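You operate a simulated robot arm through the tools that you are given. There is no shell and no other tool. Be economical: measure what you need, move in short steps, check, and stop when the job is done.

The job below is to be done with a simulated robot arm. You get a single attempt, and the scene is never put back.

JOB
Put the white bag roll on the trolley top away on the sideboard end.

The check looks at the end state, three seconds after you hand in, the way a careful person would. Anything else that was tipped, shoved, dropped, spilled or broken makes it a failure.

ROBOT AND FRAMES
A 6-joint arm with a two-finger parallel gripper, fixed in place. Base frame: the origin is at the foot of the arm, x ahead of it, y to its left, z up. Units: mm, degrees, N and s.
Its first joint turns from -66.0 to 66.0 degrees. Payload 2.9 kg.
The TCP is the grasp point between the finger pads, 30 mm short of the fingertips. In the tool frame z runs along the fingers and y along their closing line. The gripper opens to 110 mm. The fingers are 20 mm wide and 10 mm thick; the gripper's body (48 by 112 mm) begins 55 mm behind the TCP.
Orientation is that of the tool frame in the base frame, as a unit quaternion [x, y, z, w]. With the fingers straight down and closing along the base's y, the tool's x points along the base's -x, its y along +y and its z along -z.

CONTROLS
- The arm moves only by the tool jog_arm. Its argument "series" is a list of rows, each an object (a shift or turn left out is 0, a gripper value left out holds the last) with "turn": the turn, a rotation vector about the tool's x, y, z in degrees, a list of three; "travel": the shift along the tool's x, y, z in mm, a list of three; "gripper": the opening, from 0 (shut) to 1 (fully open). In form: [{"turn": [ax, ay, az], "travel": [tx, ty, tz], "gripper": gripper}, ...]. A call has 1 to 8 rows; each row shifts and turns the commanded pose from where the row before left it, along the tool's axes as they then stand. Rows are played at 5 a second. More than 50 mm and 8.6 degrees between two rows, or a gripper value outside its range, and nothing of the call is played. A pose out of reach is approached as far as the arm can. The call stops where the force on the tool passes 40 N (or 10 N more than at its start, if that is more) or the arm is blocked; 0.2 s more then pass. The fingers move at their own pace (about 108 mm/s each) and stop on an object; they squeeze with about 45 N. The grip force told is the motor's: it shows also when the fingers shut on nothing. Time passes only in rows, and 0.2 s behind the last, so rows that do not move let the fingers close. The reply holds the time, the measured pose of the TCP, the force on the tool along the base axes, the opening and the grip force, in the units named above and with some noise, and new pictures: "show" is both (left out), scene, wrist or none.
- Cameras (640 x 400 px; columns grow to the right, rows downward): "scene" is fixed at [87.1, 440, 1376.8]; the picture's right is [-0.60, -0.80, 0.00], its down [-0.52, 0.39, -0.76] and it looks along [0.60, -0.45, -0.66] (base axes); focal length 304 px, centre (320, 200). "wrist" rides on the gripper at [-36, 0, -57] in the tool frame; the picture's right is [0.00, -1.00, 0.00], its down [0.97, 0.00, -0.24] and it looks along [0.24, 0.00, 0.97] (tool axes); focal length 218 px, centre (320, 200).
- locate(camera, pixels): for up to 12 pixels [column, row] of the newest picture of that camera ("zoom" is the newest enlarged one), the place [x, y, z] in the base frame of the surface seen there, good to about 2 mm, but the place of the scene camera against the robot may be out by one fixed shift of up to 12 mm in any direction. The clock stands still meanwhile.
- inspect(camera, box): a new picture of the part [left, top, right, bottom] of that camera's present view, enlarged. The clock stands still meanwhile.
- finish_job(): hands the job in; it is judged then, once.

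Keep the steps short. Do not move on a guess: measure, check each grasp and each placing, and mend mistakes. In all there are 60 turns and 120 pictures (those below and enlarged ones count). Leave the gripper open and the arm clear of the work at the hand-in unless told otherwise, and finish with a single line.

The tools are called after "Request:" by a JSON object that holds its "api" and its "payload". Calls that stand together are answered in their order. jog_arm: Moves the arm, as the interface text tells. Its arguments: {"type":"object","properties":{"series":{"type":"array","items":{"type":"object","properties":{"turn":{"type":"array","items":{"type":"number"}},"travel":{"type":"array","items":{"type":"number"}},"gripper":{"type":"number"}}}},"show":{"type":"string","enum":["both","scene","wrist","none"]}},"required":["series"]} The other tools are called the same way: locate (camera, pixels) gives the place of the surface under pixels of a picture; inspect (camera, box) takes an enlarged picture of a part of a camera's view; finish_job () hands the job in.

At the start:

```text
t: 0.0
tool_pos: [345.9, -71.1, 1118.1]
orientation: [0.0, 1.0, 0.001, 0.0]
contact_force: [0.2, 0.4, 0.7]
grip_width: 110.3
grasp_force: 0.0
```

scene: 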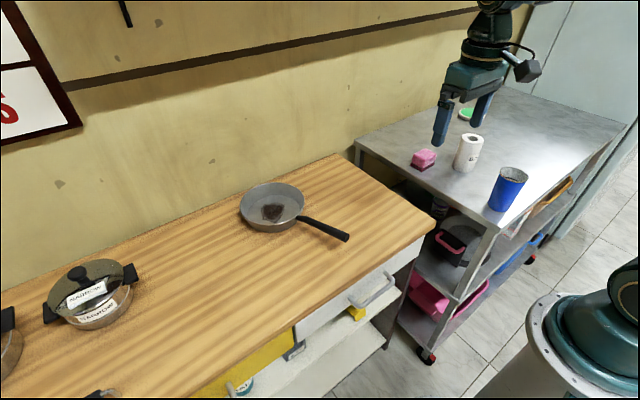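
wrist: 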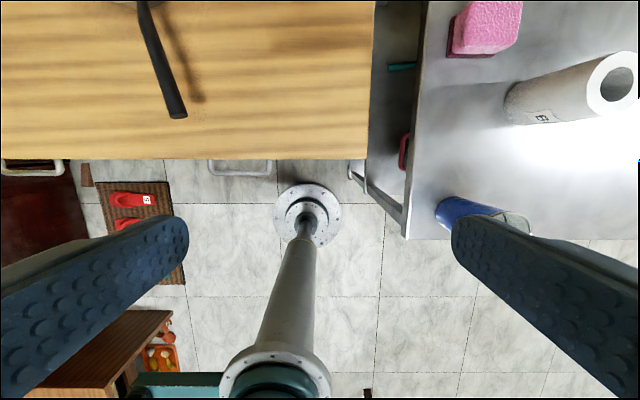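

The white roll stands on the trolley at about (468,152), and the sideboard's free end is near (370,200). I'll enlarge both areas and measure.

Request:
{"api": "inspect", "payload": {"camera": "scene", "box": [390, 80, 550, 220]}}

Request:
{"api": "locate", "payload": {"camera": "scene", "pixels": [[471, 137], [466, 155], [463, 168], [423, 158], [510, 172], [505, 195], [340, 160], [430, 225], [380, 200], [348, 237], [455, 185], [335, 200]]}}

Request:
{"api": "locate", "payload": {"camera": "wrist", "pixels": [[600, 60], [635, 85], [615, 60], [550, 100], [509, 105], [530, 122], [485, 20], [460, 205], [370, 80], [415, 150], [180, 115], [300, 80]]}}

```text
2.86 times, centred on (470, 150) of scene
```

zoom: 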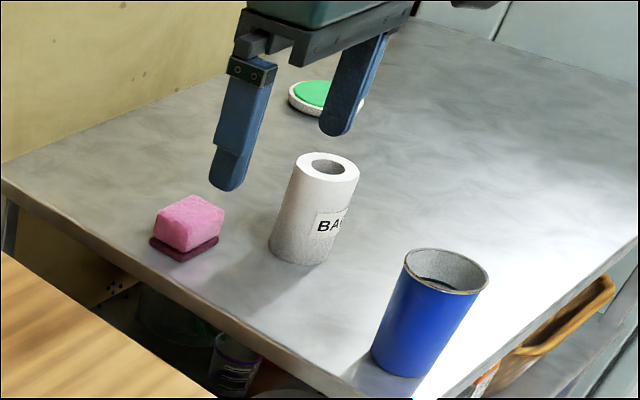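

```text
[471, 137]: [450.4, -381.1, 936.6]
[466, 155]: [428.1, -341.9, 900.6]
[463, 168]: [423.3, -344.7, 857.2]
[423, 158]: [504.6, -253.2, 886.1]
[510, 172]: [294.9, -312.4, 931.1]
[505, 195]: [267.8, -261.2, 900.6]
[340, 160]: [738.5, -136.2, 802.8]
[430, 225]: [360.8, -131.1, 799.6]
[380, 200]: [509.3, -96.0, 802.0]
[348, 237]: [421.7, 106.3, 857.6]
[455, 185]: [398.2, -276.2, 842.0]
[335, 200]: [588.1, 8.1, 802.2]
```

```text
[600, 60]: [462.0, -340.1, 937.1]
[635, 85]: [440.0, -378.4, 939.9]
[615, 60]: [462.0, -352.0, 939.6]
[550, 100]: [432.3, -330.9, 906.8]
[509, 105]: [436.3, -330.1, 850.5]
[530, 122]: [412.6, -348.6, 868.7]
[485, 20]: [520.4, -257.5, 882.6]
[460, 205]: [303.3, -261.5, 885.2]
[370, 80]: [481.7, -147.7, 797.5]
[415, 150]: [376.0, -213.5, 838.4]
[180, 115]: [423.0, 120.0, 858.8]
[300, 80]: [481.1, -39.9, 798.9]
```

Sideboard top is at z≈800 with its right edge at y≈-148. The roll stands upright on the trolley (z 840–940), centred near (441,-363). I'll move above it at the current height and check with the wrist camera.

Request:
{"api": "jog_arm", "payload": {"series": [{"travel": [-13.6, -42, 0], "gripper": 1}, {"travel": [-13.6, -42, 0]}, {"travel": [-13.6, -42, 0]}, {"travel": [-13.6, -42, 0]}, {"travel": [-13.6, -42, 0]}, {"travel": [-13.6, -42, 0]}, {"travel": [-13.6, -40, 0]}, {}]}}

```text
t: 1.8
tool_pos: [441.6, -362.6, 1117.0]
orientation: [0.001, 1.0, 0.0, 0.001]
contact_force: [0.0, -0.8, -0.6]
grip_width: 109.8
grasp_force: 0.0
```

scene: 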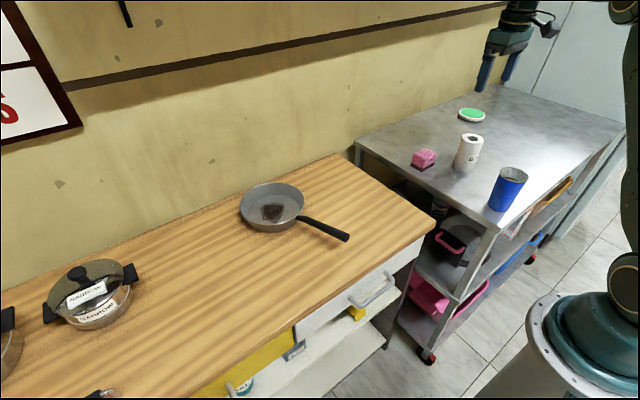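
wrist: 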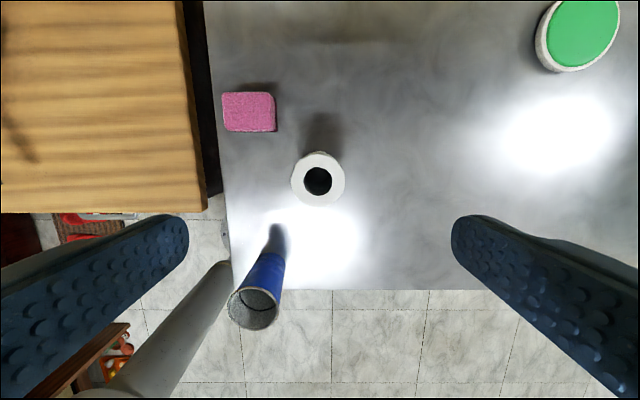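

The roll is almost centred under the gripper at (318,181). I'll measure its ring edges, the nearby cup and the sponge.

Request:
{"api": "locate", "payload": {"camera": "wrist", "pixels": [[295, 180], [341, 180], [318, 159], [318, 202], [235, 300], [272, 315], [255, 290], [275, 230], [270, 120], [190, 100], [205, 208], [310, 152]]}}

Request:
{"api": "inspect", "payload": {"camera": "scene", "box": [300, 130, 460, 270]}}

```text
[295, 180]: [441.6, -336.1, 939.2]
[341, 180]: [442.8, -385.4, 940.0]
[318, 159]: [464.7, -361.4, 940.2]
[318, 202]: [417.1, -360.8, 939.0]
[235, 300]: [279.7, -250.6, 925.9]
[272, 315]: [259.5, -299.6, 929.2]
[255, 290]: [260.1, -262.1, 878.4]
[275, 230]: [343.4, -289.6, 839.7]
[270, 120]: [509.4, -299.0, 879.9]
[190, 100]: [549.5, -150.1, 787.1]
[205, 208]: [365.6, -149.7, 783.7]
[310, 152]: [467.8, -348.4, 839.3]
```

```text
2.86 times, centred on (380, 200) of scene
```

zoom: 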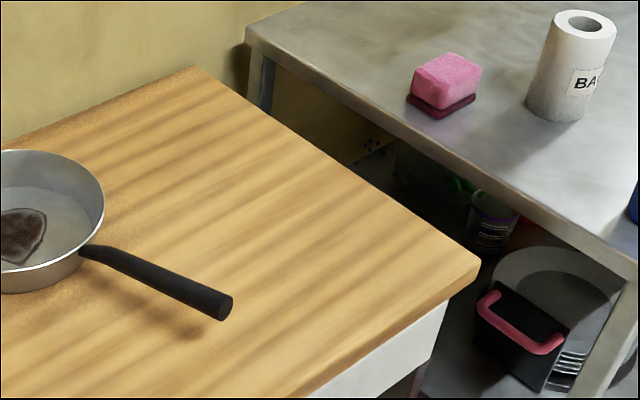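

The roll is centred at (441,-361), about 56 mm across, with its top at z 940. There is clearance on every side. I'll descend most of the way.

Request:
{"api": "jog_arm", "payload": {"series": [{"travel": [0, 1.5, 40]}, {"travel": [0, 0, 40]}, {"travel": [0, 0, 40]}, {"travel": [0, 0, 30]}, {}]}}

```text
t: 3.0
tool_pos: [441.3, -360.6, 967.6]
orientation: [-0.001, 1.0, 0.0, 0.0]
contact_force: [-1.3, 0.5, 0.1]
grip_width: 109.8
grasp_force: 0.1
```

scene: 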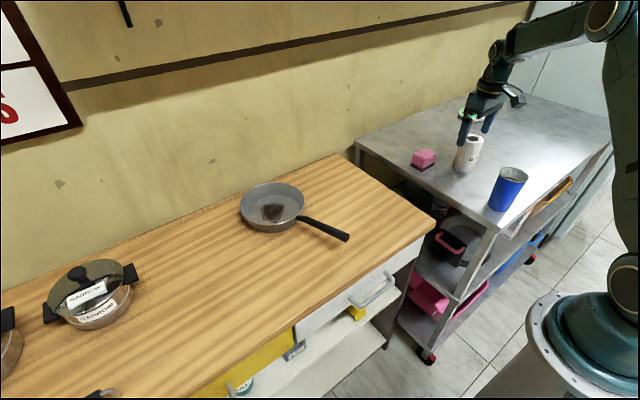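
wrist: 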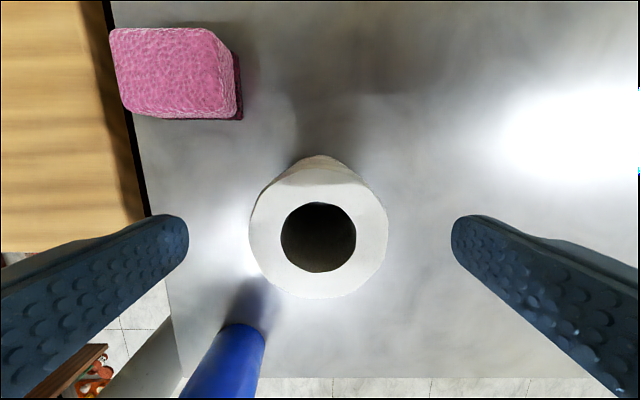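

The roll sits centred between the fingers and the forearm is well above the cup. I'll go down to z≈900 and close.

Request:
{"api": "jog_arm", "payload": {"series": [{"travel": [0, 0, 25]}, {"travel": [0, 0, 25]}, {"travel": [0, 0, 17]}, {}, {"gripper": 0}, {}, {}, {}]}}

```text
t: 4.8
tool_pos: [441.2, -361.1, 899.5]
orientation: [0.0, 1.0, 0.001, 0.001]
contact_force: [-0.4, -0.9, -0.7]
grip_width: 59.2
grasp_force: 45.1
```

scene: 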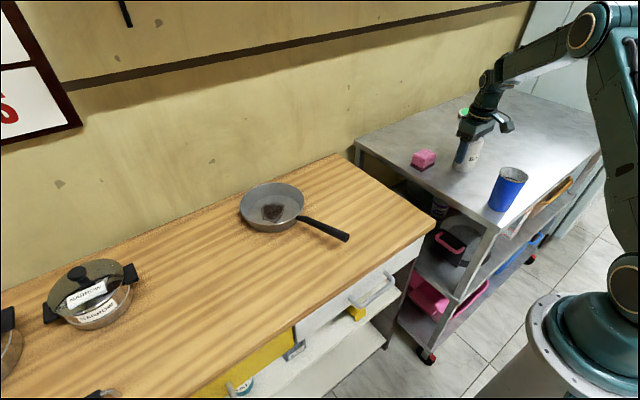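
wrist: 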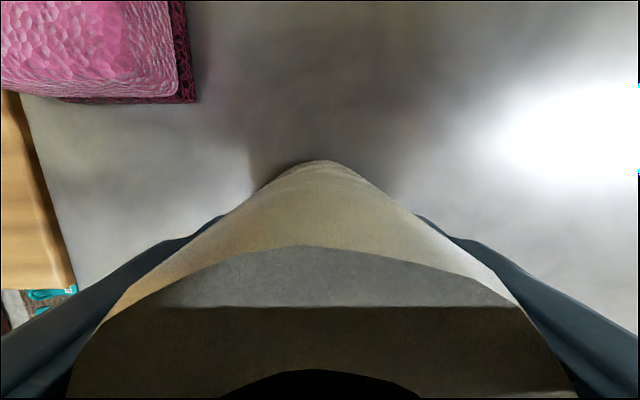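

The grip reads 59 mm and 45 N, so the roll is held. I'll lift it straight up.

Request:
{"api": "jog_arm", "payload": {"series": [{"travel": [0, 0, -10]}, {"travel": [0, 0, -25]}, {"travel": [0, 0, -35]}, {"travel": [0, 0, -40]}, {"travel": [0, 0, -30]}, {}]}}

```text
t: 6.2
tool_pos: [441.5, -360.7, 1040.3]
orientation: [0.0, 1.0, 0.0, 0.0]
contact_force: [0.4, -0.2, -1.7]
grip_width: 59.1
grasp_force: 45.0
```

scene: 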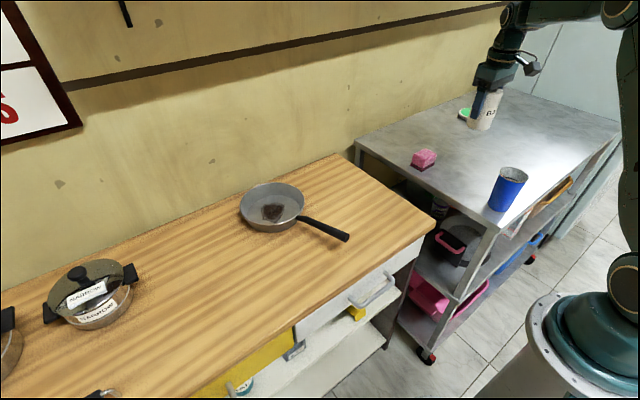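
wrist: 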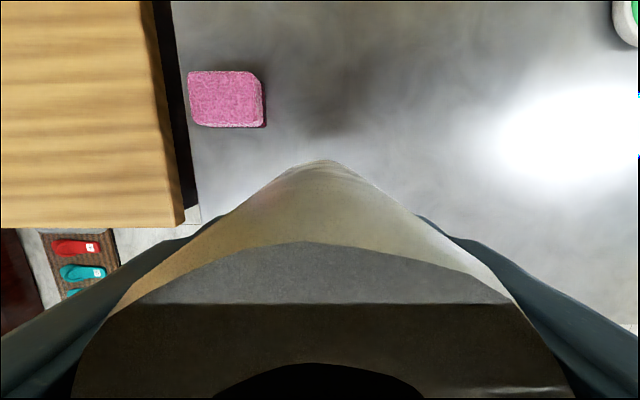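

The roll came up cleanly, with its bottom at about z 980, above the sponge. I'll carry it over the sideboard end to about (500,-65), well away from the edge and the pan handle.

Request:
{"api": "jog_arm", "payload": {"series": [{"travel": [-8, 30, 0]}, {"travel": [-8, 42, 0]}, {"travel": [-8, 45, 0]}, {"travel": [-8, 45, 0]}, {"travel": [-8, 45, 0]}, {"travel": [-9, 45, 0]}, {"travel": [-9, 44, 0]}, {}]}}

```text
t: 8.0
tool_pos: [500.6, -63.5, 1038.7]
orientation: [0.0, 1.0, 0.001, 0.001]
contact_force: [0.1, 0.0, -1.9]
grip_width: 59.4
grasp_force: 44.9
```

scene: 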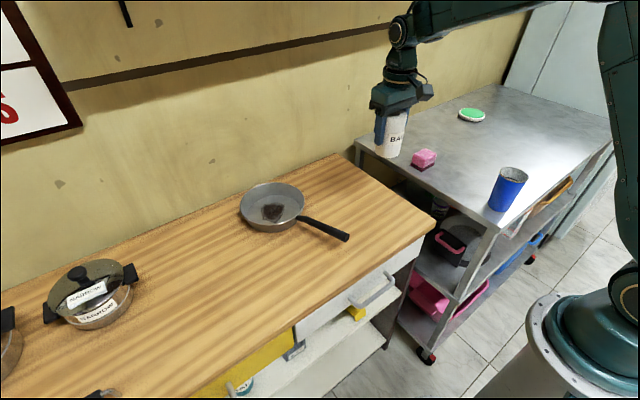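
wrist: 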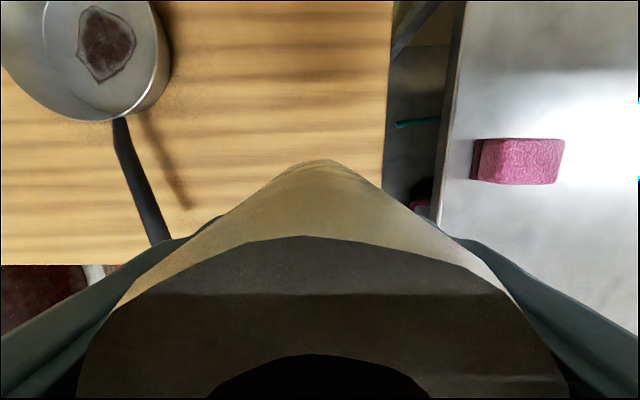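

The roll is over the sideboard end. I'll measure the surface there for the release height.

Request:
{"api": "locate", "payload": {"camera": "wrist", "pixels": [[230, 120], [300, 130], [360, 130], [385, 170], [200, 215], [165, 235], [120, 130], [460, 200], [90, 260], [320, 100]]}}

Request:
{"api": "jog_arm", "payload": {"series": [{"travel": [0, 0, 40]}, {"travel": [0, 0, 40]}, {"travel": [0, 0, 40]}, {"travel": [0, 0, 30]}, {}]}}

```text
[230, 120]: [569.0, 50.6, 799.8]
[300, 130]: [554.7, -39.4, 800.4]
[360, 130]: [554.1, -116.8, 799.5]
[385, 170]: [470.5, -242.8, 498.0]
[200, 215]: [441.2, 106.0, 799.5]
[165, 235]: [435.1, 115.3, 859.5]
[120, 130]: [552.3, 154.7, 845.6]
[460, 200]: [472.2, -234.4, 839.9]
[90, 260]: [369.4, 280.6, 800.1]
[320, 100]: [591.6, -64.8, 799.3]
```

```text
t: 9.2
tool_pos: [498.5, -64.6, 889.6]
orientation: [-0.001, 1.0, 0.0, 0.001]
contact_force: [0.3, -0.9, -1.1]
grip_width: 59.2
grasp_force: 44.9
```

scene: 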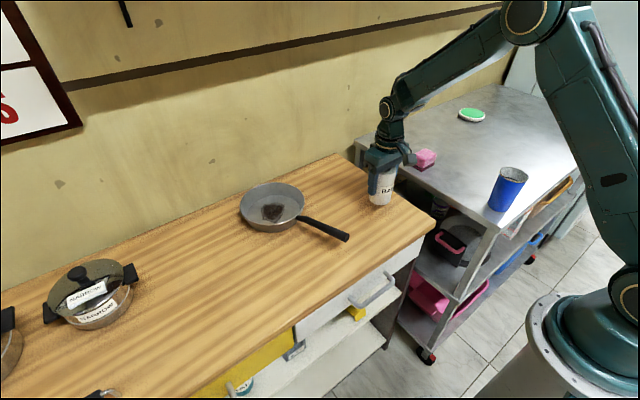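
wrist: 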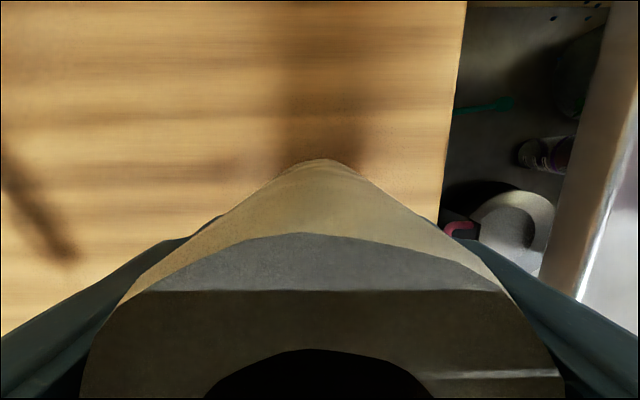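

The surface is at z 800, so contact should come at TCP z≈860. I'll lower the last 30 mm in small steps and watch the force.

Request:
{"api": "jog_arm", "payload": {"series": [{"travel": [0, 0, 12]}, {"travel": [0, 0, 8]}, {"travel": [0, 0, 4]}, {"travel": [0, 0, 3]}, {"travel": [0, 0, 1.5]}, {}], "show": "wrist"}}

```text
t: 10.6
tool_pos: [498.8, -64.1, 862.1]
orientation: [0.0, 1.0, 0.0, 0.0]
contact_force: [-2.3, 1.4, 4.7]
grip_width: 59.3
grasp_force: 44.5
```

wrist: 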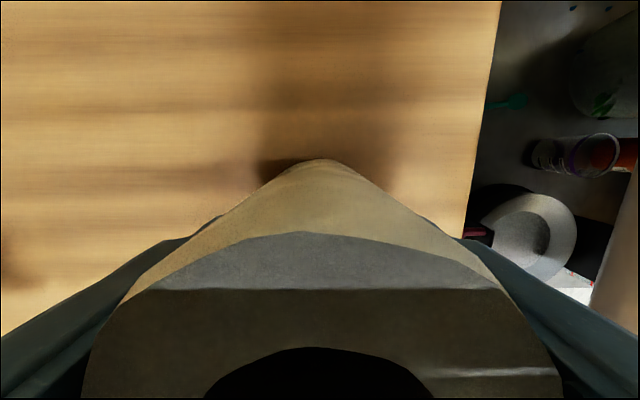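

Force has risen to about +5 N, so the roll has touched down. I'll open the fingers in place.

Request:
{"api": "jog_arm", "payload": {"series": [{"travel": [0, 0, 0.5]}, {"gripper": 1}, {}, {}, {}]}}

```text
t: 11.8
tool_pos: [498.6, -64.8, 861.4]
orientation: [0.0, 1.0, 0.0, 0.0]
contact_force: [0.8, 0.0, 0.1]
grip_width: 109.9
grasp_force: 0.0
```

scene: 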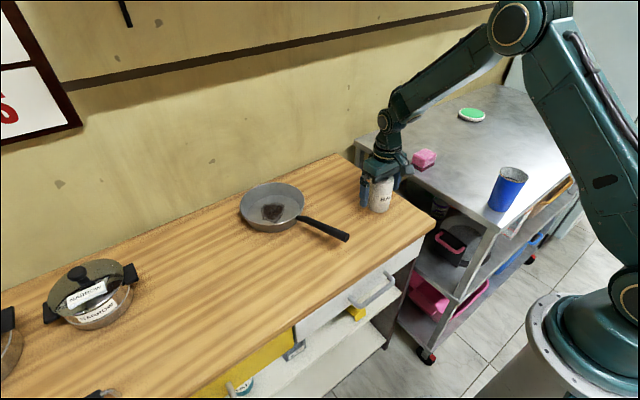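
wrist: 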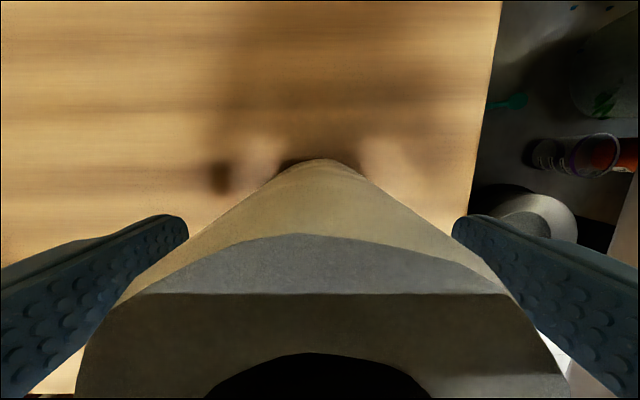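

The fingers are open and the roll stands. I'll withdraw straight up.

Request:
{"api": "jog_arm", "payload": {"series": [{"travel": [0, 0, -15]}, {"travel": [0, 0, -30]}, {"travel": [0, 0, -45]}, {"travel": [0, 0, -48]}, {"travel": [0, 0, -48]}, {"travel": [0, 0, -48]}, {"travel": [20, 0, -20]}, {}]}}

```text
t: 13.6
tool_pos: [479.1, -63.5, 1116.0]
orientation: [0.0, 1.0, 0.001, 0.0]
contact_force: [-0.1, 1.2, -0.7]
grip_width: 109.7
grasp_force: 0.1
```

scene: 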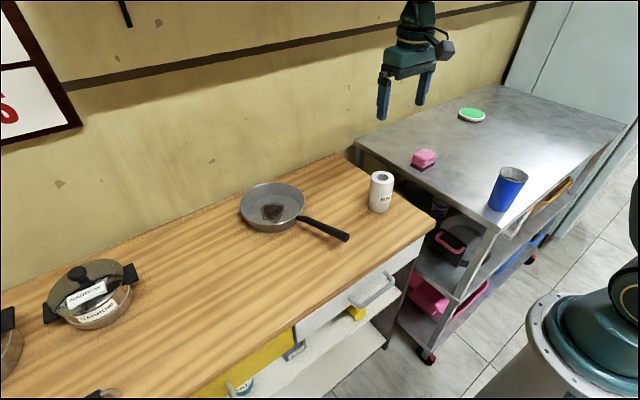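
wrist: 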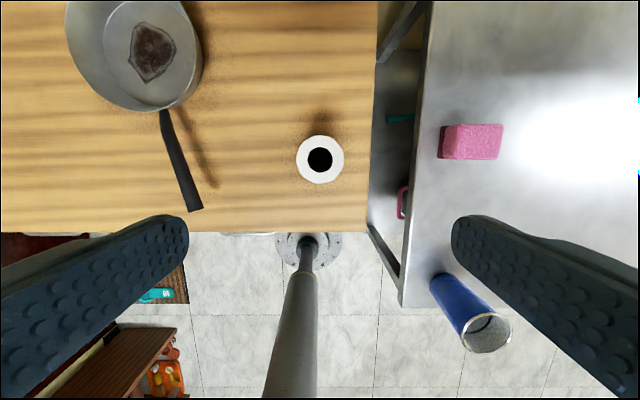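

The roll stands upright on the sideboard end at (381,192) and nothing else has moved. The gripper is open and clear, so I'm handing in.

Request:
{"api": "finish_job", "payload": {}}

```text
The job is handed in.
```

The white bag roll now stands upright on the sideboard end, nothing else was disturbed, and the arm is clear with the gripper open.
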